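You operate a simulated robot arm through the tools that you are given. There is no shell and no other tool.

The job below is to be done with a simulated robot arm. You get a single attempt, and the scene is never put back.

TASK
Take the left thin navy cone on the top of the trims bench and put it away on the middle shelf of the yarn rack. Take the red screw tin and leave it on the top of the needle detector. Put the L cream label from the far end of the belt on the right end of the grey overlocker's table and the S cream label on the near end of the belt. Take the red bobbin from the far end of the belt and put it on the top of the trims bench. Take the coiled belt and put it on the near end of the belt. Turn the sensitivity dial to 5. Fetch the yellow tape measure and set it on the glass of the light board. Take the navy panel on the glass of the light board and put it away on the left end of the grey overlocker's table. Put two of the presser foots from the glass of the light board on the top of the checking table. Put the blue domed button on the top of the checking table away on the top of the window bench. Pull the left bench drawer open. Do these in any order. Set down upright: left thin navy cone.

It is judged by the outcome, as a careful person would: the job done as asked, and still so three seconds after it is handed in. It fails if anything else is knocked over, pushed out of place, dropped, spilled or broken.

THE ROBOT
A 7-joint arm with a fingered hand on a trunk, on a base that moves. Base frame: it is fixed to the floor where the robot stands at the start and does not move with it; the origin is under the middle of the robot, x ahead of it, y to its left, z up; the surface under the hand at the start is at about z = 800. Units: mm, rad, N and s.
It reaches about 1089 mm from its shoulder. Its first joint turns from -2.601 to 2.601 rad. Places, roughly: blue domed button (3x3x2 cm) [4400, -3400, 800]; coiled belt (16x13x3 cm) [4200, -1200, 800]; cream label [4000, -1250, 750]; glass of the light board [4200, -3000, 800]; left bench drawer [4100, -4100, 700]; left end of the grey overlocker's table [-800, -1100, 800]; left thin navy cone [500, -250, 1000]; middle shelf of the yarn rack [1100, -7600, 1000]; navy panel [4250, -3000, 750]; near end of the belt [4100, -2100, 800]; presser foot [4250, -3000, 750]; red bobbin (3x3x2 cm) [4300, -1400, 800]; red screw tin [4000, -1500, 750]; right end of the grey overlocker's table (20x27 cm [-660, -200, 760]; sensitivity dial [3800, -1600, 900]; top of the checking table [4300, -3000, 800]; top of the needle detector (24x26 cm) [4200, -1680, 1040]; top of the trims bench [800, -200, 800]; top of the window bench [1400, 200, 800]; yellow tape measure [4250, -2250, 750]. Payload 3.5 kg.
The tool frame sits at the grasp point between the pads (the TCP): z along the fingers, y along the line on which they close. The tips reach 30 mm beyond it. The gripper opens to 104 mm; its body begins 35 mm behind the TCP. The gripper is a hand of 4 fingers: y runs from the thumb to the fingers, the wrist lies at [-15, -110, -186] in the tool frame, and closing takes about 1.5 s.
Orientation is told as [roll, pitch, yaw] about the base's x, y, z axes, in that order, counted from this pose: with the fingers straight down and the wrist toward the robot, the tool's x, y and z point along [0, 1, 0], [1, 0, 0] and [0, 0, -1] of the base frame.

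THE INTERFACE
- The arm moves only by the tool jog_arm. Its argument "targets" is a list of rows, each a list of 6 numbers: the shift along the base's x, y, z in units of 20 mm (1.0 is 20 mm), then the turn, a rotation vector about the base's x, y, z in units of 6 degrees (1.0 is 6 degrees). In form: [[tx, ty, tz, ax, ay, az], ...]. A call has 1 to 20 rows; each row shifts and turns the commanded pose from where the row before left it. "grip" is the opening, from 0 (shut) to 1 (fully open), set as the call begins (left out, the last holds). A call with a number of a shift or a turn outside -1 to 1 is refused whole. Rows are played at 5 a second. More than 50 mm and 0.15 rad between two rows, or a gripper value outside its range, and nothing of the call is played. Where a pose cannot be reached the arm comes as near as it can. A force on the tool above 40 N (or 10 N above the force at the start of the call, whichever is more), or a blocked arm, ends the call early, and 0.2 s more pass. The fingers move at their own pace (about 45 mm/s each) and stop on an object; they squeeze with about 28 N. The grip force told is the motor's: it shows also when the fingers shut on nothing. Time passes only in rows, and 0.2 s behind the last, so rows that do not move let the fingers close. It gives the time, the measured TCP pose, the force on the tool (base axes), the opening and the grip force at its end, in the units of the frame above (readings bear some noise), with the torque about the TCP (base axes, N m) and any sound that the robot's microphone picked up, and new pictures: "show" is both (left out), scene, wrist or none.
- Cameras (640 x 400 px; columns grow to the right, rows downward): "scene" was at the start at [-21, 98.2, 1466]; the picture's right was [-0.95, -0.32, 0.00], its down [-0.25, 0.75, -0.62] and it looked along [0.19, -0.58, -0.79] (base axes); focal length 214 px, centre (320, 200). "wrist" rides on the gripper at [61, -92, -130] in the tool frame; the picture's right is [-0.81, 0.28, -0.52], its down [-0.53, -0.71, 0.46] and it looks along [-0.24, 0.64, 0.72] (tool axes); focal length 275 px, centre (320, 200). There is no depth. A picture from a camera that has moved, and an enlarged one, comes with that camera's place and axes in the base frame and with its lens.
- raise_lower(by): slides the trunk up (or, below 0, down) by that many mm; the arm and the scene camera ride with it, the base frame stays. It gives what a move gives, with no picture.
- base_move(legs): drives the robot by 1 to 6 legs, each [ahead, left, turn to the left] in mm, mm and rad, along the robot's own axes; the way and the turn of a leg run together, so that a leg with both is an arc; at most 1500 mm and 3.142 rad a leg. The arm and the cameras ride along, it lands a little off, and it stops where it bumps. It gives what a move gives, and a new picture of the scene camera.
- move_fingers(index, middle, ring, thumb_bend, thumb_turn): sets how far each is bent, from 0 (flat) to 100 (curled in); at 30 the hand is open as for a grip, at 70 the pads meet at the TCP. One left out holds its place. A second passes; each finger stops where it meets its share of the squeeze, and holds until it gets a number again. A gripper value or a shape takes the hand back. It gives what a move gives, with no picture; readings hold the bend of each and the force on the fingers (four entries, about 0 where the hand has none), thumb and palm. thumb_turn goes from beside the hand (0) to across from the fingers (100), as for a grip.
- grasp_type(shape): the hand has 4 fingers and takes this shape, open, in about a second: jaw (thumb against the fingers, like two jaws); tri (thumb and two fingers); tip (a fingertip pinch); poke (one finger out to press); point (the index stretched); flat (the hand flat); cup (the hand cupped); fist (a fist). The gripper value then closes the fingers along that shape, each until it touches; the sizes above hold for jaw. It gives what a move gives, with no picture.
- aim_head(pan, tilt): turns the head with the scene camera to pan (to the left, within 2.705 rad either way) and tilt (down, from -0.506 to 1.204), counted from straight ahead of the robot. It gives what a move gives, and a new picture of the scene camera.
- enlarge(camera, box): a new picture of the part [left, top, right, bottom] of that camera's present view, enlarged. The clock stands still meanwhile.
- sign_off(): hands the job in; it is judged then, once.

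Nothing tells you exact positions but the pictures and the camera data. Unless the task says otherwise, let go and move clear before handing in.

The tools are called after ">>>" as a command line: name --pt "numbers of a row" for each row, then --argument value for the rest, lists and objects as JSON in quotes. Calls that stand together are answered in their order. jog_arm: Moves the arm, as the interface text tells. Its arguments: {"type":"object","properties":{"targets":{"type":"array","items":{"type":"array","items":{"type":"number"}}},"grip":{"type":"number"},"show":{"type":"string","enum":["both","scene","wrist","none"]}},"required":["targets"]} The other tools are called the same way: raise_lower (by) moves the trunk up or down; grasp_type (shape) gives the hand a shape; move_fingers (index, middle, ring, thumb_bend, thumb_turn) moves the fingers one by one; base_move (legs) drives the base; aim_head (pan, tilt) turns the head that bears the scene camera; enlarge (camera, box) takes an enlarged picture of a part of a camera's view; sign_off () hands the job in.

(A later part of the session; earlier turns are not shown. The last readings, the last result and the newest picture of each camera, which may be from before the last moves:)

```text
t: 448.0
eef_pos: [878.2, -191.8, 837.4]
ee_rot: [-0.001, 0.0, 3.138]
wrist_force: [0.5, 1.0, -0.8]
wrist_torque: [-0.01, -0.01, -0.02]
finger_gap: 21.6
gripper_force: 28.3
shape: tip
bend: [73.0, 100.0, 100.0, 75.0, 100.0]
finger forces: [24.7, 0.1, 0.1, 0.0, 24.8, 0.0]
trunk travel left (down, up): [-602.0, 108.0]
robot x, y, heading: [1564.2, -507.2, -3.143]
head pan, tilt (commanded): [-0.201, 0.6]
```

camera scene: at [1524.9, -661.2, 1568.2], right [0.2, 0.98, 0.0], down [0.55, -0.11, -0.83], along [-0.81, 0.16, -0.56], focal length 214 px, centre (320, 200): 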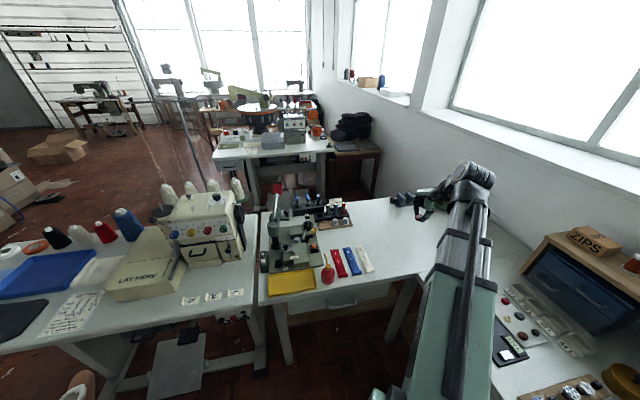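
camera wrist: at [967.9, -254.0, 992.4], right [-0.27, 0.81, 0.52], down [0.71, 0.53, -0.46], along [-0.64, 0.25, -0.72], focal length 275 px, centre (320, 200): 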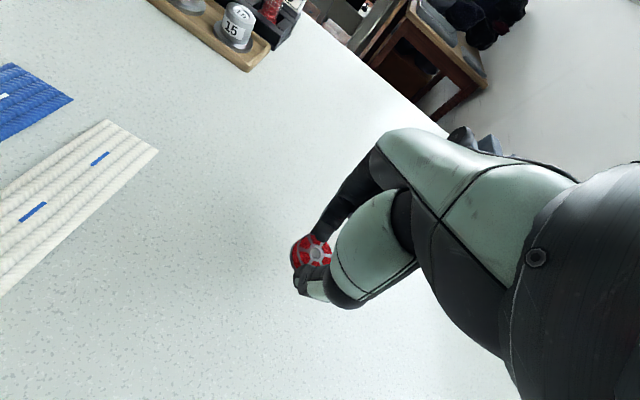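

>>> jog_arm --pt "0 0 -0.08 0 0 0" --show "none"

>>> jog_arm --pt "0 0 -0.08 0 0 0" --show "none"

```text
t: 448.4
eef_pos: [878.3, -191.2, 835.5]
ee_rot: [-0.002, 0.0, 3.137]
wrist_force: [-0.5, 0.0, 0.1]
wrist_torque: [0.04, -0.03, 0.04]
finger_gap: 21.5
gripper_force: 27.7
shape: tip
bend: [73.0, 100.0, 100.0, 75.0, 100.0]
finger forces: [24.8, 0.1, 0.1, 0.0, 24.8, 0.0]
trunk travel left (down, up): [-602.0, 108.0]
robot x, y, heading: [1564.2, -509.7, -3.136]
head pan, tilt (commanded): [-0.201, 0.6]
```

```text
t: 448.8
eef_pos: [878.9, -190.3, 834.0]
ee_rot: [-0.001, 0.0, 3.138]
wrist_force: [0.1, 0.6, -0.2]
wrist_torque: [0.0, -0.04, -0.01]
finger_gap: 21.6
gripper_force: 28.1
shape: tip
bend: [73.0, 100.0, 100.0, 75.0, 100.0]
finger forces: [24.7, 0.0, 0.0, 0.1, 24.8, 0.0]
trunk travel left (down, up): [-602.0, 108.0]
robot x, y, heading: [1562.3, -508.3, -3.139]
head pan, tilt (commanded): [-0.201, 0.6]
```

>>> jog_arm --pt "0 0 -0.1 0 0 0" --show "none"

>>> jog_arm --pt "0 0 -0.1 0 0 0" --show "wrist"

```text
t: 449.2
eef_pos: [878.6, -191.7, 831.7]
ee_rot: [-0.002, -0.002, 3.137]
wrist_force: [-1.0, 0.1, 3.3]
wrist_torque: [-0.02, 0.06, -0.01]
finger_gap: 21.5
gripper_force: 28.0
shape: tip
bend: [73.0, 100.0, 100.0, 75.0, 100.0]
finger forces: [25.5, 0.0, 0.1, 0.0, 25.2, 0.0]
trunk travel left (down, up): [-602.0, 108.0]
robot x, y, heading: [1564.3, -508.9, -3.139]
head pan, tilt (commanded): [-0.201, 0.6]
```

```text
t: 449.6
eef_pos: [879.6, -190.8, 832.5]
ee_rot: [-0.002, -0.003, 3.139]
wrist_force: [-1.4, -0.3, 13.5]
wrist_torque: [0.01, 0.1, 0.01]
finger_gap: 22.2
gripper_force: 28.4
shape: tip
bend: [73.0, 100.0, 100.0, 75.0, 100.0]
finger forces: [27.8, 0.1, 0.0, 0.0, 26.9, 0.0]
trunk travel left (down, up): [-602.0, 108.0]
robot x, y, heading: [1565.8, -509.9, -3.137]
head pan, tilt (commanded): [-0.201, 0.6]
camera wrist: at [970.4, -253.4, 961.3], right [-0.27, 0.81, 0.52], down [0.71, 0.53, -0.46], along [-0.65, 0.25, -0.72], focal length 275 px, centre (320, 200)
```

wrist: 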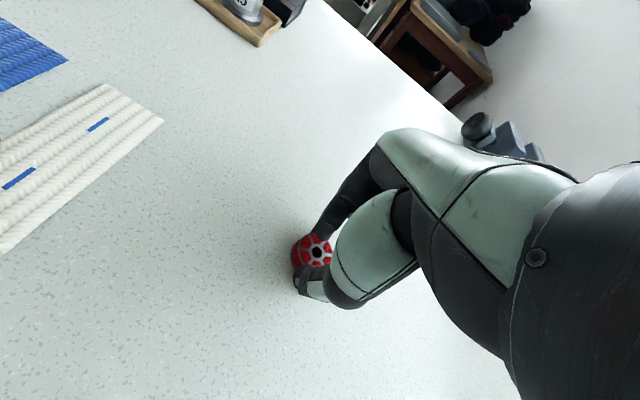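

Contact. Releasing the bobbin and lifting away.

>>> jog_arm --pt "0 0 0.06 0 0 0" --pt "0 0 0 0 0 0" --pt "0 0 0 0 0 0" --pt "0 0 0 0 0 0" --pt "0 0 0 0 0 0" --grip 0.6 --show "none"

>>> jog_arm --pt "0 0 0.5 0 0 0" --pt "0 0 1 0 0 0" --pt "0 0 1 0 0 0" --pt "0 0 1 0 0 0" --pt "0 0 1 0 0 0" --pt "0 0 1 0 0 0" --pt "0 0 1 0 0 0" --pt "0 0 1 0 0 0" --show "wrist"

```text
t: 450.8
eef_pos: [879.3, -190.8, 830.7]
ee_rot: [-0.003, -0.001, 3.137]
wrist_force: [1.5, -0.8, 1.8]
wrist_torque: [-0.02, 0.04, 0.02]
finger_gap: 60.0
gripper_force: 0.0
shape: tip
bend: [31.0, 98.0, 99.0, 65.0, 100.0]
finger forces: [2.8, 0.0, 0.0, 0.0, 0.0, 0.1]
trunk travel left (down, up): [-602.0, 108.0]
robot x, y, heading: [1568.3, -509.2, -3.137]
head pan, tilt (commanded): [-0.201, 0.6]
```

```text
t: 452.6
eef_pos: [879.3, -191.6, 980.2]
ee_rot: [0.001, 0.001, 3.138]
wrist_force: [0.1, 1.0, 1.3]
wrist_torque: [0.02, 0.0, -0.03]
finger_gap: 62.0
gripper_force: 0.0
shape: tip
bend: [30.0, 98.0, 99.0, 65.0, 100.0]
finger forces: [0.1, 0.0, 0.1, 0.1, 0.1, 0.0]
trunk travel left (down, up): [-602.0, 108.0]
robot x, y, heading: [1566.7, -511.2, -3.134]
head pan, tilt (commanded): [-0.201, 0.6]
camera wrist: at [970.5, -253.3, 1111.1], right [-0.27, 0.81, 0.52], down [0.71, 0.53, -0.46], along [-0.64, 0.25, -0.72], focal length 275 px, centre (320, 200)
```

wrist: 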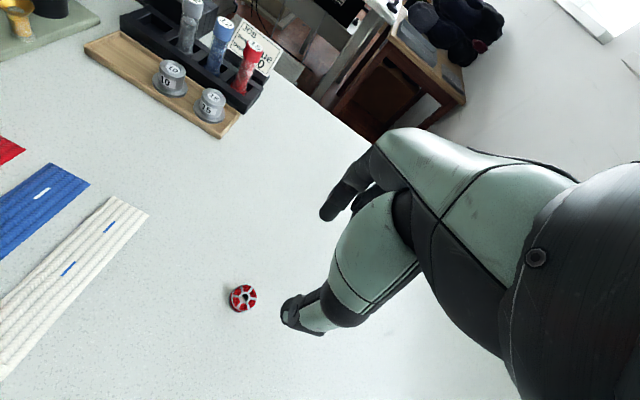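

Bobbin is on the trims bench. While here I'll look at the window bench to choose a free spot for the button.

>>> jog_arm --pt "0.9 0 0.9 0 0 0" --pt "0.9 0 0.9 0 0 0" --pt "0.9 0 0.9 0 0 0" --pt "0.9 0 0.9 0 0 0" --pt "0.9 0 0.9 0 0 0" --pt "0.9 0 0.9 0 0 0" --pt "0.9 0 0.9 0 0 0" --pt "0.9 0 0.5 0 0 0" --show "none"

>>> aim_head --pan -1.2 --tilt 0.75

```text
t: 454.4
eef_pos: [1024.0, -191.0, 1116.7]
ee_rot: [-0.002, 0.001, 3.141]
wrist_force: [-0.7, 0.5, 0.1]
wrist_torque: [-0.05, 0.0, -0.01]
finger_gap: 61.9
gripper_force: 0.0
shape: tip
bend: [30.0, 98.0, 99.0, 65.0, 100.0]
finger forces: [0.1, 0.1, 0.1, 0.0, 0.0, 0.0]
trunk travel left (down, up): [-602.0, 108.0]
robot x, y, heading: [1563.7, -507.9, -3.141]
head pan, tilt (commanded): [-0.201, 0.6]
```

```text
t: 455.7
eef_pos: [1022.8, -191.5, 1115.4]
ee_rot: [-0.004, 0.0, 3.138]
wrist_force: [0.7, -0.1, 0.0]
wrist_torque: [0.02, 0.0, -0.01]
finger_gap: 61.9
gripper_force: 0.1
shape: tip
bend: [30.0, 98.0, 99.0, 65.0, 100.0]
finger forces: [0.1, 0.1, 0.1, 0.0, 0.1, 0.1]
trunk travel left (down, up): [-602.0, 108.0]
robot x, y, heading: [1567.2, -506.6, -3.138]
head pan, tilt (commanded): [-1.201, 0.75]
camera scene: at [1581.3, -601.3, 1555.4], right [0.93, 0.37, 0.0], down [0.25, -0.63, -0.73], along [-0.27, 0.68, -0.68], focal length 214 px, centre (320, 200)
```

scene: 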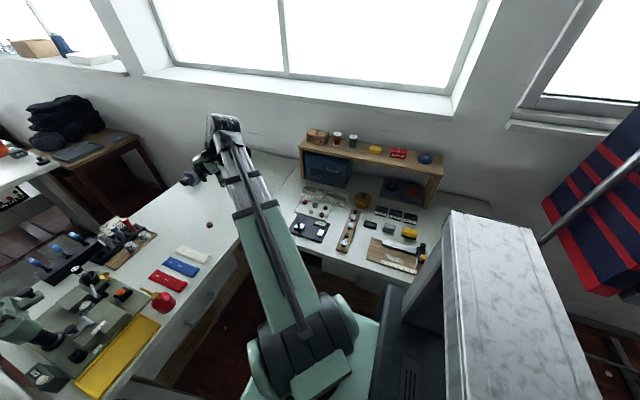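

>>> enlarge --camera "scene" --box '[250, 120, 500, 290]'

```text
2.35 times, centred on (375, 205) of scene
camera zoom: at [1581.3, -601.3, 1555.4], right [0.93, 0.37, 0.0], down [0.25, -0.63, -0.73], along [-0.27, 0.68, -0.68], focal length 505 px, centre (191, 188)
```

zoom: 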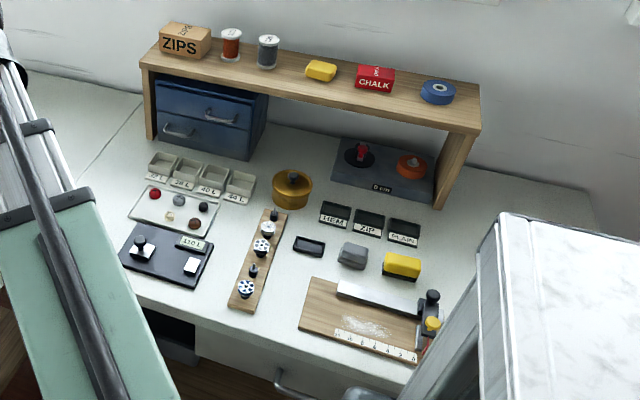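

I'll use the free area at the right of the window bench, near (1900, 10). Now driving back to fetch the blue button from the green tray.

>>> base_move --legs '[[-90, 230, 0], [0, 0, -1.57], [0, 0, -1.57]]'

>>> raise_lower --by 100

>>> base_move --legs '[[1500, 0, 0], [170, 0, 0], [0, -1200, 0], [0, -1130, 0]]'

```text
t: 465.2
eef_pos: [2191.6, -1060.6, 1116.7]
ee_rot: [0.0, 0.0, -0.021]
wrist_force: [-0.2, 0.2, 0.1]
wrist_torque: [0.02, 0.03, -0.03]
finger_gap: 62.0
gripper_force: 0.0
shape: tip
bend: [30.0, 98.0, 99.0, 65.0, 100.0]
finger forces: [0.1, 0.0, 0.1, 0.1, 0.1, 0.0]
trunk travel left (down, up): [-602.0, 108.0]
robot x, y, heading: [1658.8, -733.8, -0.016]
head pan, tilt (commanded): [-1.201, 0.75]
camera scene: at [1642.9, -641.9, 1555.4], right [-0.94, -0.35, 0.0], down [-0.24, 0.64, -0.73], along [0.25, -0.69, -0.68], focal length 214 px, centre (320, 200)
```

scene: 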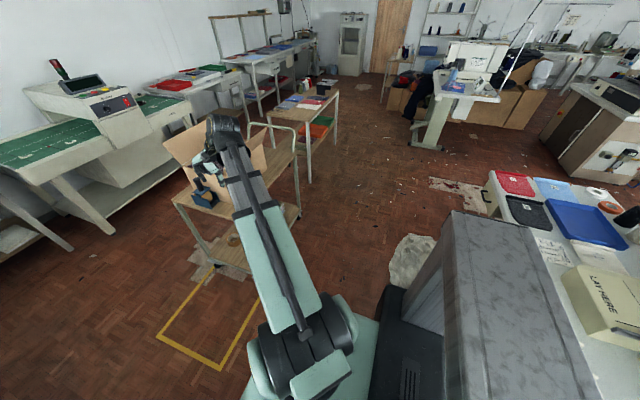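

```text
t: 466.5
eef_pos: [2192.1, -1061.3, 1216.7]
ee_rot: [-0.001, 0.0, -0.021]
wrist_force: [-0.5, 1.1, 0.1]
wrist_torque: [0.0, -0.02, 0.0]
finger_gap: 62.1
gripper_force: 0.1
shape: tip
bend: [30.0, 98.0, 99.0, 65.0, 100.0]
finger forces: [0.0, 0.0, 0.0, 0.0, 0.0, 0.0]
trunk travel left (down, up): [-702.0, 8.0]
robot x, y, heading: [1656.1, -732.6, -0.014]
head pan, tilt (commanded): [-1.201, 0.75]
```

```text
t: 486.1
eef_pos: [3864.0, -3408.8, 1216.1]
ee_rot: [0.0, -0.001, -0.01]
wrist_force: [0.6, -0.2, 0.6]
wrist_torque: [0.03, 0.01, -0.02]
finger_gap: 61.9
gripper_force: 0.1
shape: tip
bend: [30.0, 98.0, 99.0, 65.0, 100.0]
finger forces: [0.0, 0.0, 0.0, 0.0, 0.0, 0.0]
trunk travel left (down, up): [-702.0, 8.0]
robot x, y, heading: [3325.3, -3084.9, -0.006]
head pan, tilt (commanded): [-1.201, 0.75]
camera scene: at [3311.0, -2994.8, 1655.4], right [-0.93, -0.36, 0.0], down [-0.24, 0.64, -0.73], along [0.26, -0.68, -0.68], focal length 214 px, centre (320, 200)
```

scene: 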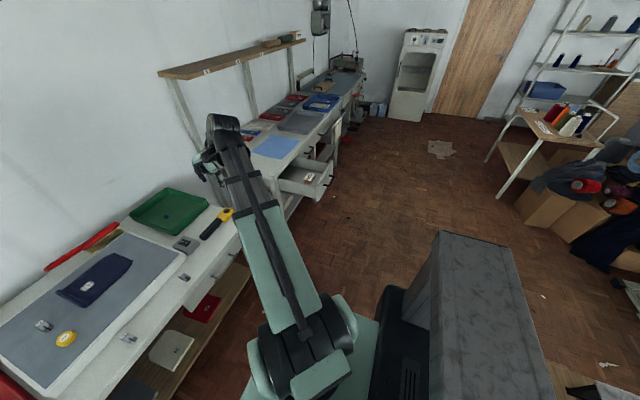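

>>> base_move --legs '[[225, -110, 0]]'

>>> raise_lower --by -100

>>> jog_arm --pt "0.9 0.4 0 0 0 0" --pt "0.9 0.4 0 0 0 0" --pt "0.9 0.4 -0.3 0 0 0" --pt "0.9 0.4 -0.5 0 0 0" --pt "0.9 0.4 -0.5 0 0 0" --pt "0.9 0.2 -0.5 0 0 0" --pt "0.9 0.2 -0.5 0 0 0" --pt "0.9 0 -0.5 0 0 0" --pt "0.9 0 -0.5 0 0 0" --pt "0.9 0 -0.5 0 0 0"

```text
t: 487.9
eef_pos: [4092.0, -3517.1, 1215.7]
ee_rot: [0.001, 0.0, -0.003]
wrist_force: [0.0, 0.0, -0.1]
wrist_torque: [0.02, 0.03, 0.02]
finger_gap: 62.0
gripper_force: 0.1
shape: tip
bend: [30.0, 98.0, 99.0, 65.0, 100.0]
finger forces: [0.0, 0.0, 0.0, 0.0, 0.0, 0.1]
trunk travel left (down, up): [-702.0, 8.0]
robot x, y, heading: [3549.1, -3201.6, -0.001]
head pan, tilt (commanded): [-1.201, 0.75]
camera scene: at [3536.6, -3108.0, 1655.4], right [-0.93, -0.36, 0.0], down [-0.25, 0.64, -0.73], along [0.27, -0.68, -0.68], focal length 214 px, centre (320, 200)
```

scene: 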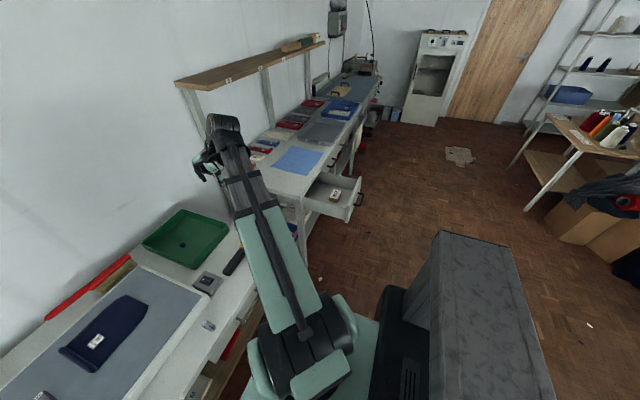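

```text
t: 489.2
eef_pos: [4092.0, -3516.0, 1115.8]
ee_rot: [-0.002, 0.0, -0.005]
wrist_force: [0.2, -0.7, -0.4]
wrist_torque: [-0.01, 0.02, 0.02]
finger_gap: 62.1
gripper_force: 0.2
shape: tip
bend: [30.0, 98.0, 99.0, 65.0, 100.0]
finger forces: [0.1, 0.1, 0.0, 0.0, 0.0, 0.0]
trunk travel left (down, up): [-602.0, 108.0]
robot x, y, heading: [3550.3, -3200.7, 0.002]
head pan, tilt (commanded): [-1.201, 0.75]
```

```text
t: 491.4
eef_pos: [4272.9, -3467.8, 1040.5]
ee_rot: [0.0, 0.001, -0.004]
wrist_force: [-0.9, 0.1, 0.0]
wrist_torque: [-0.02, 0.0, -0.03]
finger_gap: 61.9
gripper_force: 0.1
shape: tip
bend: [30.0, 98.0, 99.0, 65.0, 100.0]
finger forces: [0.0, 0.0, 0.1, 0.0, 0.1, 0.0]
trunk travel left (down, up): [-602.0, 108.0]
robot x, y, heading: [3550.0, -3198.1, 0.001]
head pan, tilt (commanded): [-1.201, 0.75]
camera scene: at [3535.7, -3107.4, 1555.4], right [-0.93, -0.36, 0.0], down [-0.25, 0.64, -0.73], along [0.27, -0.68, -0.68], focal length 214 px, centre (320, 200)
camera wrist: at [4180.4, -3406.5, 1170.5], right [0.27, -0.81, 0.52], down [-0.72, -0.53, -0.46], along [0.64, -0.25, -0.72], focal length 275 px, centre (320, 200)
```

scene: 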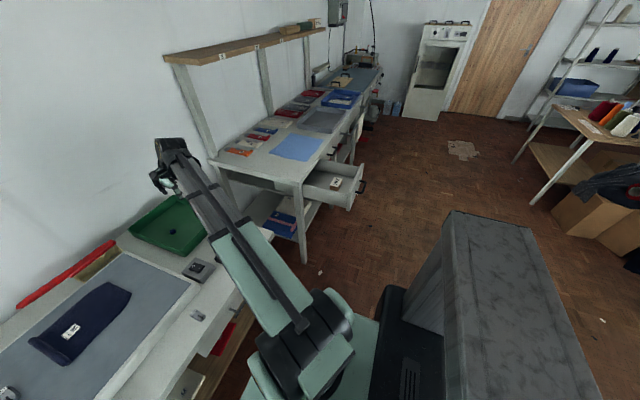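
wrist: 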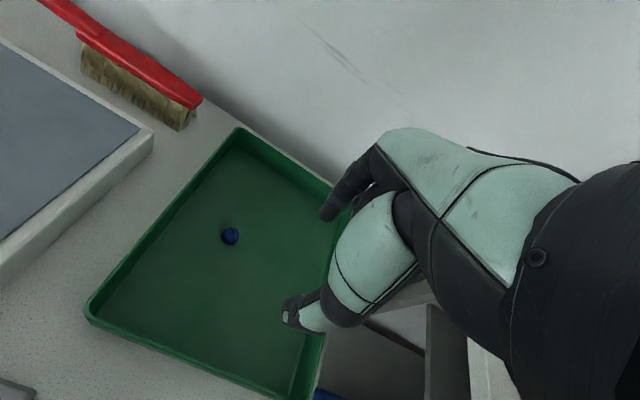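

The button is at about (4355, -3424) in the tray, with room around it for the fingertips. Moving above it.

>>> jog_arm --pt "0.456 0.242 -0.89 0 0 0" --pt "0.456 0.242 -0.89 0 0 0" --pt "0.456 0.242 -0.89 0 0 0" --pt "0.456 0.242 -0.89 0 0 0" --pt "0.456 0.242 -0.89 0 0 0" --pt "0.456 0.242 -0.89 0 0 0" --pt "0.456 0.242 -0.89 0 0 0" --pt "0.456 0.242 -0.6 0 0 0" --pt "0.456 0.242 -0.6 0 0 0" --grip 0.6 --show "wrist"

>>> enlarge --camera "wrist" --box '[200, 180, 380, 340]'

```text
t: 493.4
eef_pos: [4352.9, -3425.3, 891.0]
ee_rot: [-0.002, 0.0, -0.005]
wrist_force: [0.6, 1.2, -0.5]
wrist_torque: [-0.02, 0.0, 0.03]
finger_gap: 62.1
gripper_force: 0.0
shape: tip
bend: [30.0, 98.0, 99.0, 65.0, 100.0]
finger forces: [0.0, 0.0, 0.0, 0.0, 0.0, 0.0]
trunk travel left (down, up): [-602.0, 108.0]
robot x, y, heading: [3546.6, -3199.6, -0.002]
head pan, tilt (commanded): [-1.201, 0.75]
camera wrist: at [4261.5, -3363.8, 1022.1], right [0.27, -0.81, 0.52], down [-0.72, -0.53, -0.46], along [0.64, -0.25, -0.72], focal length 275 px, centre (320, 200)
```

wrist: 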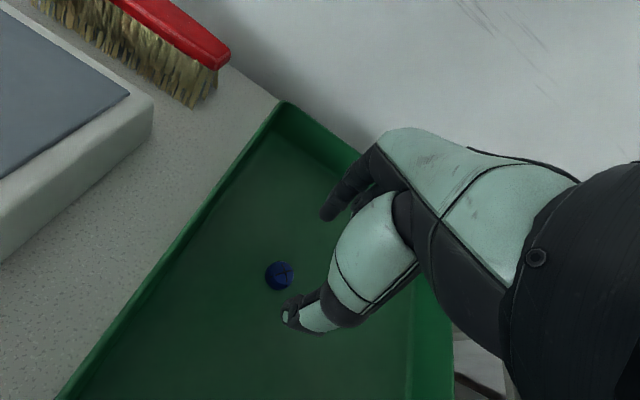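

```text
2.50 times, centred on (290, 260) of wrist
camera zoom: at [4261.5, -3363.8, 1022.1], right [0.27, -0.81, 0.52], down [-0.72, -0.53, -0.46], along [0.64, -0.25, -0.72], focal length 688 px, centre (395, 50)
```

zoom: 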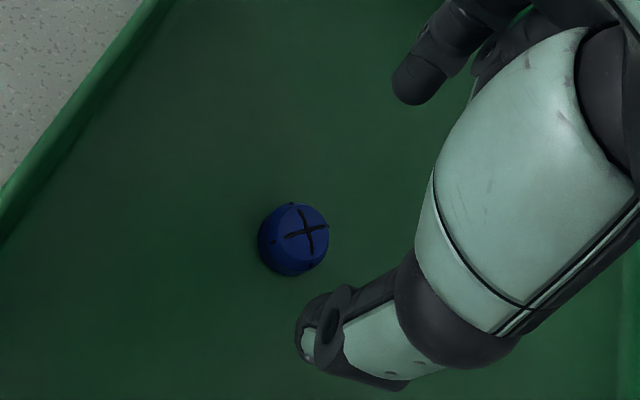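

Aligned. Lowering into the tray.

>>> jog_arm --pt "0.08 -0.03 -0.9 0 0 0" --pt "0.07 0 -0.8 0 0 0" --pt "0 0 -0.5 0 0 0" --show "wrist"

>>> jog_arm --pt "0 0 -0.15 0 0 0" --show "none"

```text
t: 494.2
eef_pos: [4356.9, -3426.3, 847.6]
ee_rot: [-0.002, 0.0, -0.003]
wrist_force: [-0.7, -0.3, -0.5]
wrist_torque: [0.0, 0.01, 0.03]
finger_gap: 62.0
gripper_force: 0.1
shape: tip
bend: [30.0, 98.0, 99.0, 65.0, 100.0]
finger forces: [0.0, 0.0, 0.0, 0.1, 0.0, 0.1]
trunk travel left (down, up): [-602.0, 108.0]
robot x, y, heading: [3553.6, -3200.2, -0.002]
head pan, tilt (commanded): [-1.201, 0.75]
camera wrist: at [4264.8, -3365.1, 978.0], right [0.27, -0.81, 0.52], down [-0.71, -0.53, -0.45], along [0.64, -0.25, -0.72], focal length 275 px, centre (320, 200)
```

wrist: 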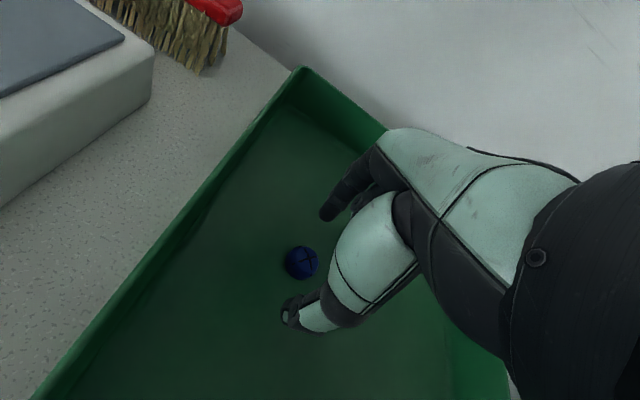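

```text
t: 494.6
eef_pos: [4356.6, -3426.2, 845.3]
ee_rot: [-0.001, 0.002, -0.003]
wrist_force: [1.0, -0.7, -0.3]
wrist_torque: [0.0, -0.02, 0.0]
finger_gap: 62.1
gripper_force: 0.0
shape: tip
bend: [30.0, 98.0, 99.0, 65.0, 100.0]
finger forces: [0.0, 0.0, 0.0, 0.0, 0.0, 0.0]
trunk travel left (down, up): [-602.0, 108.0]
robot x, y, heading: [3548.0, -3202.5, -0.001]
head pan, tilt (commanded): [-1.201, 0.75]
```

>>> jog_arm --pt "0 0 -0.22 0 0 0" --show "none"

>>> jog_arm --pt "0 0 -0.1 0 0 0" --show "none"

```text
t: 495.1
eef_pos: [4356.8, -3426.1, 841.1]
ee_rot: [-0.002, -0.001, -0.002]
wrist_force: [-0.2, -0.7, 0.1]
wrist_torque: [0.01, -0.01, 0.0]
finger_gap: 62.1
gripper_force: 0.1
shape: tip
bend: [30.0, 98.0, 99.0, 65.0, 100.0]
finger forces: [0.0, 0.1, 0.1, 0.0, 0.0, 0.0]
trunk travel left (down, up): [-602.0, 108.0]
robot x, y, heading: [3555.1, -3198.3, 0.002]
head pan, tilt (commanded): [-1.201, 0.75]
```

```text
t: 495.4
eef_pos: [4356.7, -3426.6, 837.4]
ee_rot: [-0.001, 0.0, -0.004]
wrist_force: [-0.1, 0.4, -1.3]
wrist_torque: [-0.02, 0.0, 0.01]
finger_gap: 62.5
gripper_force: 0.1
shape: tip
bend: [30.0, 98.0, 99.0, 65.0, 100.0]
finger forces: [0.0, 0.1, 0.0, 0.1, 0.0, 0.1]
trunk travel left (down, up): [-602.0, 108.0]
robot x, y, heading: [3551.5, -3198.5, 0.002]
head pan, tilt (commanded): [-1.201, 0.75]
```

>>> jog_arm --pt "0 0 0 0 0 0" --pt "0 0 0 0 0 0" --pt "0 0 0 0 0 0" --pt "0 0 0 0 0 0" --pt "0 0 0 0 0 0" --pt "0 0 0 0 0 0" --grip 0 --show "wrist"

>>> enlarge --camera "wrist" --box '[230, 180, 390, 340]'

```text
t: 496.9
eef_pos: [4356.3, -3426.2, 841.1]
ee_rot: [-0.001, -0.006, -0.005]
wrist_force: [3.0, -1.6, 22.3]
wrist_torque: [-0.04, -0.21, -0.01]
finger_gap: 13.4
gripper_force: 27.9
shape: tip
bend: [72.0, 100.0, 100.0, 76.0, 100.0]
finger forces: [44.4, 0.0, 0.0, 0.0, 23.9, 0.0]
trunk travel left (down, up): [-602.0, 108.0]
robot x, y, heading: [3549.1, -3199.0, 0.001]
head pan, tilt (commanded): [-1.201, 0.75]
camera wrist: at [4264.1, -3364.3, 971.0], right [0.27, -0.81, 0.52], down [-0.71, -0.53, -0.46], along [0.65, -0.25, -0.72], focal length 275 px, centre (320, 200)
```

wrist: 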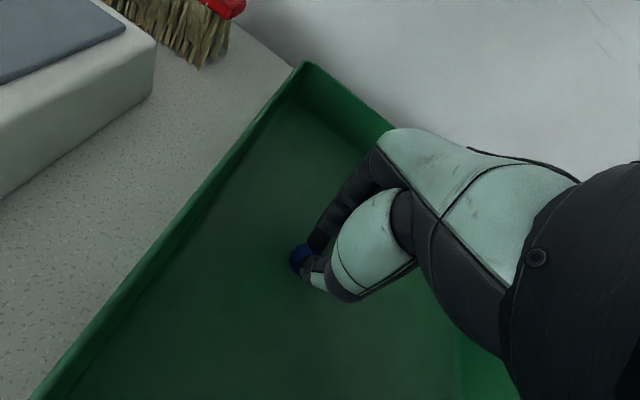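

```text
2.50 times, centred on (310, 260) of wrist
camera zoom: at [4264.1, -3364.3, 971.0], right [0.27, -0.81, 0.52], down [-0.71, -0.53, -0.46], along [0.65, -0.25, -0.72], focal length 688 px, centre (345, 50)
```

zoom: 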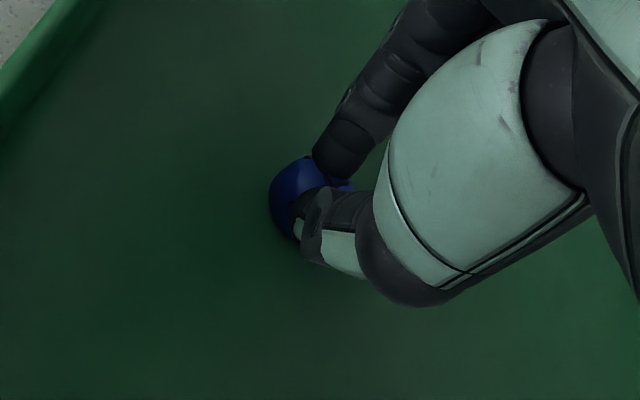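

>>> jog_arm --pt "0 0 0.2 0 0 0" --pt "0 0 0.3 0 0 0" --pt "0 0 0.5 0 0 0" --show "wrist"

>>> enlarge --camera "wrist" --box '[250, 200, 350, 320]'

```text
t: 497.6
eef_pos: [4356.0, -3426.4, 858.6]
ee_rot: [0.0, -0.001, -0.003]
wrist_force: [-0.2, 0.3, 0.4]
wrist_torque: [0.0, 0.01, 0.01]
finger_gap: 12.3
gripper_force: 27.9
shape: tip
bend: [72.0, 100.0, 100.0, 76.0, 100.0]
finger forces: [24.4, 0.0, 0.1, 0.0, 22.1, 0.0]
trunk travel left (down, up): [-602.0, 108.0]
robot x, y, heading: [3552.3, -3200.0, -0.003]
head pan, tilt (commanded): [-1.201, 0.75]
camera wrist: at [4265.2, -3363.8, 988.3], right [0.27, -0.81, 0.52], down [-0.72, -0.53, -0.45], along [0.64, -0.25, -0.72], focal length 275 px, centre (320, 200)
```

wrist: 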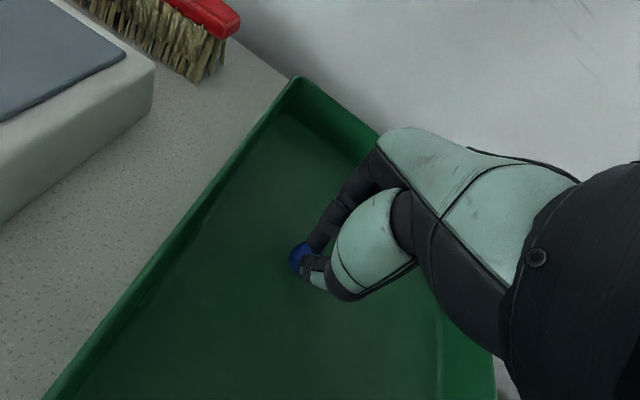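

```text
3.33 times, centred on (300, 260) of wrist
camera zoom: at [4265.2, -3363.8, 988.3], right [0.27, -0.81, 0.52], down [-0.72, -0.53, -0.45], along [0.64, -0.25, -0.72], focal length 918 px, centre (387, 0)
```

zoom: 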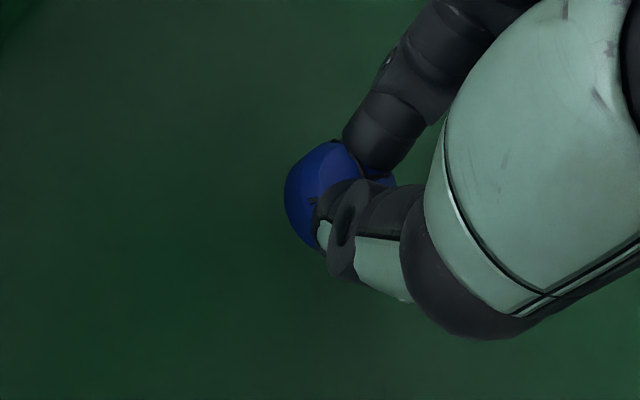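

The button is pinched near its centre with a steady grip. Lifting out and retracting for the drive to the window bench.

>>> jog_arm --pt "0 0 0.7 0 0 0" --pt "0 0 0.9 0 0 0" --pt "0 0 0.9 0 0 0" --pt "0 0 0.9 0 0 0" --pt "0 0 0.9 0 0 0" --pt "0 0 0.9 0 0 0" --pt "0 0 0.9 0 0 0" --pt "0 0 0.9 0 0 0" --pt "0 0 0.9 0 0 0" --pt "0 0 0.9 0 0 0" --pt "0 0 0.9 0 0 0" --pt "0 0 0.9 0 0 0" --pt "0 0 0.9 0 0 0" --pt "0 0 0.9 0 0 0" --show "none"

>>> jog_arm --pt "-0.9 -0.35 0 0 0 0" --pt "-0.9 -0.35 0 0 0 0" --pt "-0.9 -0.35 0 0 0 0" --pt "-0.9 -0.35 0 0 0 0" --pt "-0.9 -0.35 0 0 0 0" --pt "-0.9 -0.35 0 0 0 0" --pt "-0.9 -0.35 0 0 0 0" --pt "-0.9 -0.35 0 0 0 0" --pt "-0.9 -0.35 0 0 0 0" --pt "-0.9 -0.35 0 0 0 0" --pt "-0.9 -0.35 0 0 0 0" --pt "-0.9 -0.35 0 0 0 0" --pt "-0.9 -0.35 0 0 0 0" --pt "-0.9 -0.35 0 0 0 0" --show "wrist"

>>> raise_lower --by 100

```text
t: 500.6
eef_pos: [4358.1, -3426.5, 1106.3]
ee_rot: [-0.003, 0.0, -0.004]
wrist_force: [-0.3, 0.0, 0.0]
wrist_torque: [0.02, 0.02, -0.03]
finger_gap: 12.3
gripper_force: 28.5
shape: tip
bend: [72.0, 100.0, 100.0, 76.0, 100.0]
finger forces: [22.2, 0.0, 0.0, 0.1, 21.7, 0.0]
trunk travel left (down, up): [-602.0, 108.0]
robot x, y, heading: [3546.9, -3201.6, 0.003]
head pan, tilt (commanded): [-1.201, 0.75]
```

```text
t: 503.6
eef_pos: [4105.7, -3525.3, 1105.4]
ee_rot: [-0.002, 0.0, -0.003]
wrist_force: [-0.3, -0.2, -0.2]
wrist_torque: [-0.02, -0.01, 0.03]
finger_gap: 12.4
gripper_force: 28.4
shape: tip
bend: [72.0, 100.0, 100.0, 76.0, 100.0]
finger forces: [22.1, 0.1, 0.0, 0.1, 21.8, 0.1]
trunk travel left (down, up): [-602.0, 108.0]
robot x, y, heading: [3551.2, -3200.6, 0.004]
head pan, tilt (commanded): [-1.201, 0.75]
camera wrist: at [4013.7, -3463.5, 1235.6], right [0.27, -0.81, 0.52], down [-0.72, -0.53, -0.45], along [0.64, -0.25, -0.72], focal length 275 px, centre (320, 200)
```

wrist: 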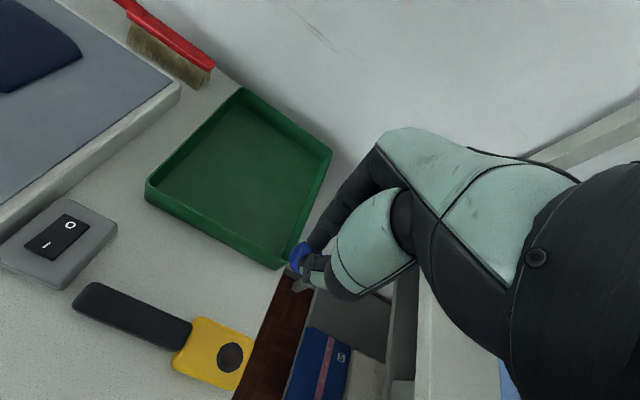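

```text
t: 505.0
eef_pos: [4106.1, -3525.3, 1205.5]
ee_rot: [-0.002, 0.0, -0.004]
wrist_force: [-1.2, -0.7, -0.4]
wrist_torque: [-0.01, 0.0, 0.02]
finger_gap: 12.1
gripper_force: 28.1
shape: tip
bend: [72.0, 100.0, 100.0, 76.0, 100.0]
finger forces: [22.2, 0.0, 0.1, 0.0, 21.7, 0.0]
trunk travel left (down, up): [-702.0, 8.0]
robot x, y, heading: [3552.0, -3198.6, 0.005]
head pan, tilt (commanded): [-1.201, 0.75]
```

Grip is steady. Driving back past the detector and over to the window bench.

>>> base_move --legs '[[-220, 0, -0.005], [0, 1500, 0], [0, 940, 0], [-1500, 0, 0], [-250, 0, 0]]'

>>> base_move --legs '[[0, 0, 1.56]]'

>>> aim_head --pan -0.45 --tilt 0.75

```text
t: 526.6
eef_pos: [2192.6, -1014.9, 1206.4]
ee_rot: [-0.001, -0.001, -0.079]
wrist_force: [-0.6, 0.0, -0.7]
wrist_torque: [0.02, 0.02, 0.01]
finger_gap: 12.2
gripper_force: 28.1
shape: tip
bend: [72.0, 100.0, 100.0, 76.0, 100.0]
finger forces: [22.0, 0.0, 0.0, 0.0, 21.7, 0.0]
trunk travel left (down, up): [-702.0, 8.0]
robot x, y, heading: [1661.8, -647.1, -0.072]
head pan, tilt (commanded): [-1.201, 0.75]
camera scene: at [1654.5, -554.9, 1655.4], right [-0.96, -0.29, 0.0], down [-0.2, 0.65, -0.73], along [0.21, -0.7, -0.68], focal length 214 px, centre (320, 200)
```

scene: 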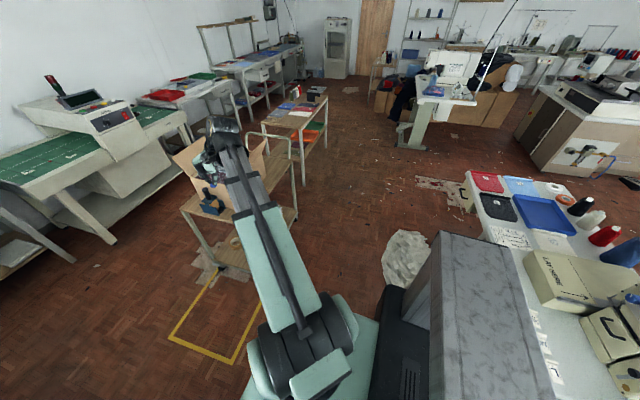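

```text
t: 530.8
eef_pos: [2048.1, -131.2, 1205.4]
ee_rot: [-0.002, 0.0, 1.456]
wrist_force: [0.5, 1.1, 0.0]
wrist_torque: [0.02, 0.0, -0.01]
finger_gap: 12.3
gripper_force: 28.5
shape: tip
bend: [72.0, 100.0, 100.0, 76.0, 100.0]
finger forces: [20.9, 0.0, 0.0, 0.0, 21.4, 0.0]
trunk travel left (down, up): [-702.0, 8.0]
robot x, y, heading: [1664.9, -646.6, 1.463]
head pan, tilt (commanded): [-1.201, 0.75]
camera scene: at [1570.2, -653.6, 1655.4], right [0.26, -0.97, 0.0], down [-0.66, -0.18, -0.73], along [0.71, 0.19, -0.68], focal length 214 px, centre (320, 200)
```

scene: 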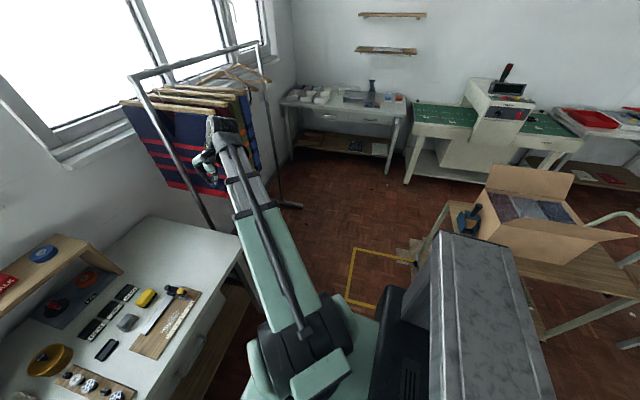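

```text
t: 531.9
eef_pos: [2047.5, -131.3, 1206.3]
ee_rot: [-0.004, 0.0, 1.457]
wrist_force: [0.1, 0.6, 0.9]
wrist_torque: [0.01, 0.01, 0.01]
finger_gap: 12.4
gripper_force: 27.3
shape: tip
bend: [72.0, 100.0, 100.0, 76.0, 100.0]
finger forces: [21.0, 0.0, 0.0, 0.0, 21.3, 0.0]
trunk travel left (down, up): [-702.0, 8.0]
robot x, y, heading: [1662.7, -647.6, 1.462]
head pan, tilt (commanded): [-0.45, 0.75]
camera scene: at [1534.1, -604.8, 1655.4], right [0.85, -0.53, 0.0], down [-0.36, -0.58, -0.73], along [0.39, 0.62, -0.68], focal length 214 px, centre (320, 200)
```

scene: 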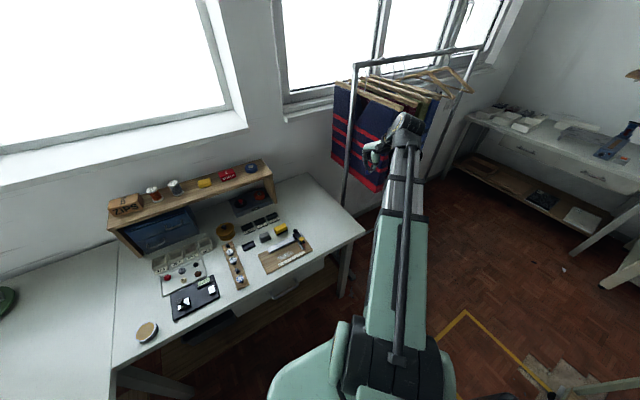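

The spot right of the board, near (1950, 0), is free. I'll shift left a little, away from the hanging garments, before lowering.

>>> base_move --legs '[[0, 60, 0.1]]'

>>> raise_lower --by -100

>>> jog_arm --pt "0 0.5 -0.5 0 0 0" --pt "0 0.5 -0.5 0 0 0" --pt "0 0.5 -0.5 0 0 0"

```text
t: 532.9
eef_pos: [1933.5, -92.3, 1206.1]
ee_rot: [-0.001, 0.001, 1.557]
wrist_force: [-0.7, -0.2, -0.9]
wrist_torque: [0.01, -0.04, 0.03]
finger_gap: 12.1
gripper_force: 28.0
shape: tip
bend: [72.0, 100.0, 100.0, 76.0, 100.0]
finger forces: [20.9, 0.0, 0.0, 0.0, 21.3, 0.0]
trunk travel left (down, up): [-702.0, 8.0]
robot x, y, heading: [1602.2, -647.0, 1.564]
head pan, tilt (commanded): [-0.45, 0.75]
camera scene: at [1468.4, -614.5, 1655.2], right [0.9, -0.44, 0.0], down [-0.3, -0.61, -0.73], along [0.32, 0.66, -0.68], focal length 214 px, centre (320, 200)
```

scene: 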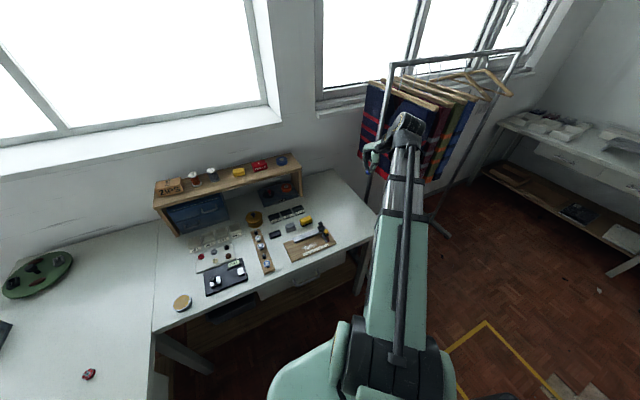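

```text
t: 534.2
eef_pos: [1934.8, -92.5, 1105.7]
ee_rot: [-0.002, -0.001, 1.557]
wrist_force: [0.2, 0.2, 0.1]
wrist_torque: [0.0, -0.02, 0.01]
finger_gap: 12.2
gripper_force: 28.5
shape: tip
bend: [72.0, 100.0, 100.0, 76.0, 100.0]
finger forces: [20.9, 0.0, 0.0, 0.0, 21.3, 0.0]
trunk travel left (down, up): [-602.0, 108.0]
robot x, y, heading: [1602.5, -642.2, 1.556]
head pan, tilt (commanded): [-0.45, 0.75]
```

```text
t: 535.0
eef_pos: [1935.1, -61.8, 1075.5]
ee_rot: [-0.002, 0.002, 1.557]
wrist_force: [0.3, 0.2, 0.1]
wrist_torque: [-0.03, 0.01, 0.04]
finger_gap: 12.5
gripper_force: 27.7
shape: tip
bend: [72.0, 100.0, 100.0, 76.0, 100.0]
finger forces: [20.9, 0.0, 0.0, 0.0, 21.4, 0.0]
trunk travel left (down, up): [-602.0, 108.0]
robot x, y, heading: [1600.5, -646.0, 1.567]
head pan, tilt (commanded): [-0.45, 0.75]
camera scene: at [1470.3, -614.4, 1555.4], right [0.9, -0.44, 0.0], down [-0.3, -0.61, -0.73], along [0.32, 0.66, -0.68], focal length 214 px, centre (320, 200)
camera wrist: at [1871.7, -153.6, 1205.7], right [0.81, 0.26, 0.52], down [0.52, -0.72, -0.46], along [0.25, 0.64, -0.72], focal length 275 px, centre (320, 200)
```

scene: 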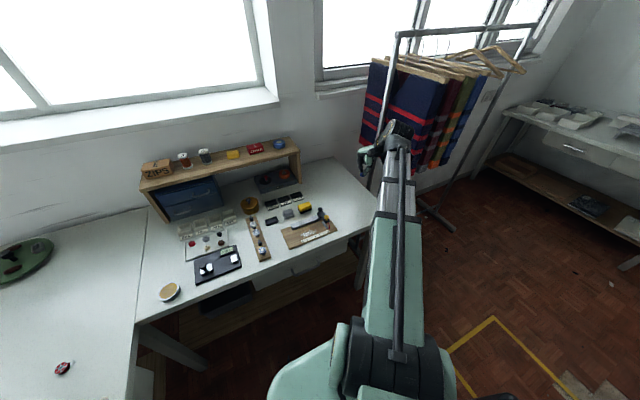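
wrist: 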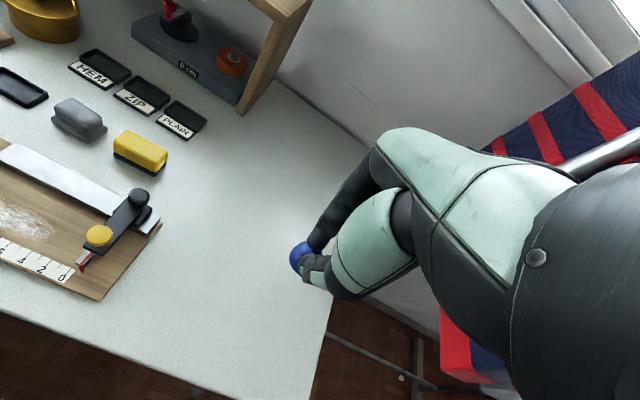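

Descending to the bench at this free spot.

>>> jog_arm --pt "0 0.17 -0.94 0 0 0" --pt "0 0.17 -0.94 0 0 0" --pt "0 0.17 -0.94 0 0 0" --pt "0 0.17 -0.94 0 0 0" --pt "0 0.17 -0.94 0 0 0" --pt "0 0.17 -0.94 0 0 0" --pt "0 0.17 -0.94 0 0 0" --pt "0 0.17 -0.94 0 0 0" --pt "0 0.17 -0.94 0 0 0" --pt "0 0.17 -0.94 0 0 0" --pt "0 0.17 -0.94 0 0 0" --pt "0 0.17 -0.8 0 0 0" --show "wrist"

>>> jog_arm --pt "0 0 -0.2 0 0 0" --show "none"

```text
t: 537.6
eef_pos: [1933.4, -23.0, 852.7]
ee_rot: [0.0, 0.0, 1.556]
wrist_force: [0.3, 0.2, -0.9]
wrist_torque: [0.02, -0.01, 0.01]
finger_gap: 12.1
gripper_force: 27.6
shape: tip
bend: [72.0, 100.0, 100.0, 76.0, 100.0]
finger forces: [20.9, 0.0, 0.1, 0.0, 21.1, 0.1]
trunk travel left (down, up): [-602.0, 108.0]
robot x, y, heading: [1602.9, -644.5, 1.562]
head pan, tilt (commanded): [-0.45, 0.75]
camera wrist: at [1871.2, -113.4, 982.5], right [0.81, 0.26, 0.52], down [0.52, -0.72, -0.46], along [0.25, 0.64, -0.72], focal length 275 px, centre (320, 200)
```

wrist: 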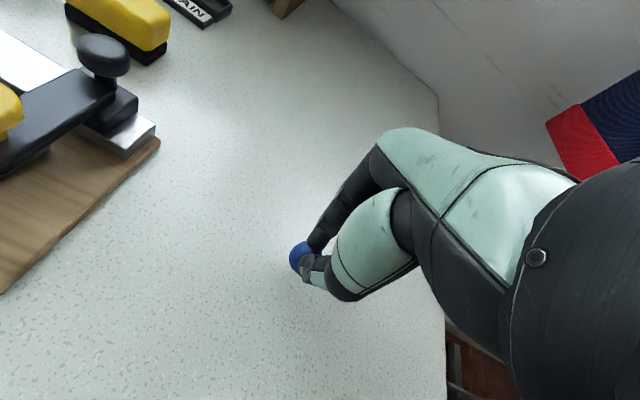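

```text
t: 538.0
eef_pos: [1934.6, -22.2, 848.3]
ee_rot: [-0.002, 0.0, 1.556]
wrist_force: [-0.5, 0.1, -0.8]
wrist_torque: [0.05, -0.01, -0.01]
finger_gap: 12.2
gripper_force: 27.8
shape: tip
bend: [72.0, 100.0, 100.0, 76.0, 100.0]
finger forces: [20.9, 0.1, 0.0, 0.0, 21.1, 0.1]
trunk travel left (down, up): [-602.0, 108.0]
robot x, y, heading: [1605.4, -646.3, 1.562]
head pan, tilt (commanded): [-0.45, 0.75]
```

>>> jog_arm --pt "0 0 -0.15 0 0 0" --show "none"

>>> jog_arm --pt "0 0 -0.12 0 0 0" --show "none"

>>> jog_arm --pt "0 0 -0.12 0 0 0" --show "none"

```text
t: 538.4
eef_pos: [1933.7, -21.1, 846.1]
ee_rot: [-0.001, 0.0, 1.556]
wrist_force: [0.1, 0.1, -1.0]
wrist_torque: [-0.01, -0.01, 0.03]
finger_gap: 12.1
gripper_force: 28.5
shape: tip
bend: [72.0, 100.0, 100.0, 76.0, 100.0]
finger forces: [21.0, 0.0, 0.0, 0.0, 21.1, 0.0]
trunk travel left (down, up): [-602.0, 108.0]
robot x, y, heading: [1602.1, -644.8, 1.564]
head pan, tilt (commanded): [-0.45, 0.75]
```

```text
t: 538.8
eef_pos: [1934.7, -20.7, 842.8]
ee_rot: [-0.003, -0.001, 1.557]
wrist_force: [-0.5, 0.1, -0.6]
wrist_torque: [0.0, -0.02, 0.01]
finger_gap: 12.2
gripper_force: 28.0
shape: tip
bend: [72.0, 100.0, 100.0, 76.0, 100.0]
finger forces: [21.0, 0.0, 0.1, 0.0, 21.0, 0.0]
trunk travel left (down, up): [-602.0, 108.0]
robot x, y, heading: [1605.8, -645.6, 1.559]
head pan, tilt (commanded): [-0.45, 0.75]
```

```text
t: 539.2
eef_pos: [1933.8, -21.1, 839.9]
ee_rot: [-0.001, 0.0, 1.557]
wrist_force: [-0.7, -0.2, 0.6]
wrist_torque: [0.01, -0.03, -0.04]
finger_gap: 12.4
gripper_force: 28.1
shape: tip
bend: [72.0, 100.0, 100.0, 76.0, 100.0]
finger forces: [21.0, 0.0, 0.0, 0.0, 21.1, 0.0]
trunk travel left (down, up): [-602.0, 108.0]
robot x, y, heading: [1606.4, -642.0, 1.563]
head pan, tilt (commanded): [-0.45, 0.75]
```

>>> jog_arm --pt "0 0 -0.1 0 0 0" --show "none"

>>> jog_arm --pt "0 0 -0.1 0 0 0" --show "none"

>>> jog_arm --pt "0 0 -0.08 0 0 0" --show "wrist"

```text
t: 539.6
eef_pos: [1933.9, -22.4, 838.7]
ee_rot: [-0.003, 0.0, 1.556]
wrist_force: [0.6, -0.9, 0.6]
wrist_torque: [-0.03, -0.05, -0.01]
finger_gap: 12.4
gripper_force: 28.7
shape: tip
bend: [72.0, 100.0, 100.0, 76.0, 100.0]
finger forces: [20.9, 0.0, 0.0, 0.0, 21.2, 0.0]
trunk travel left (down, up): [-602.0, 108.0]
robot x, y, heading: [1603.1, -645.0, 1.564]
head pan, tilt (commanded): [-0.45, 0.75]
```

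```text
t: 540.0
eef_pos: [1933.5, -21.2, 838.1]
ee_rot: [-0.004, -0.003, 1.557]
wrist_force: [-0.4, -0.5, 8.2]
wrist_torque: [0.09, -0.1, 0.0]
finger_gap: 12.0
gripper_force: 27.8
shape: tip
bend: [72.0, 100.0, 100.0, 76.0, 100.0]
finger forces: [23.0, 0.0, 0.0, 0.0, 22.0, 0.0]
trunk travel left (down, up): [-602.0, 108.0]
robot x, y, heading: [1603.0, -644.6, 1.563]
head pan, tilt (commanded): [-0.45, 0.75]
```

```text
t: 540.4
eef_pos: [1933.9, -21.8, 836.8]
ee_rot: [-0.002, -0.004, 1.557]
wrist_force: [1.8, -0.7, 18.9]
wrist_torque: [0.02, -0.07, -0.05]
finger_gap: 11.8
gripper_force: 27.8
shape: tip
bend: [72.0, 100.0, 100.0, 76.0, 100.0]
finger forces: [28.6, 0.0, 0.1, 0.0, 23.6, 0.0]
trunk travel left (down, up): [-602.0, 108.0]
robot x, y, heading: [1604.4, -646.5, 1.562]
head pan, tilt (commanded): [-0.45, 0.75]
camera wrist: at [1870.6, -113.4, 967.2], right [0.81, 0.26, 0.52], down [0.52, -0.72, -0.46], along [0.25, 0.64, -0.72], focal length 275 px, centre (320, 200)
```

wrist: 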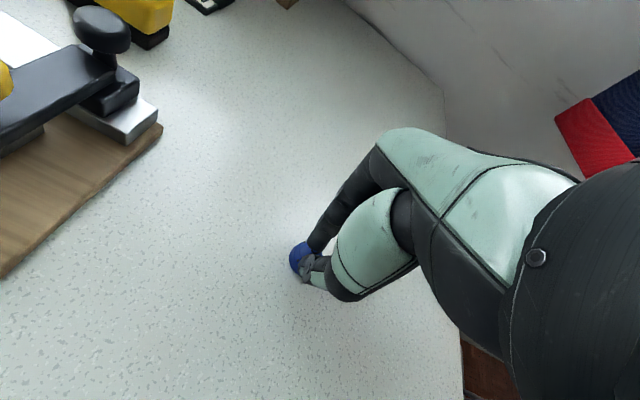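

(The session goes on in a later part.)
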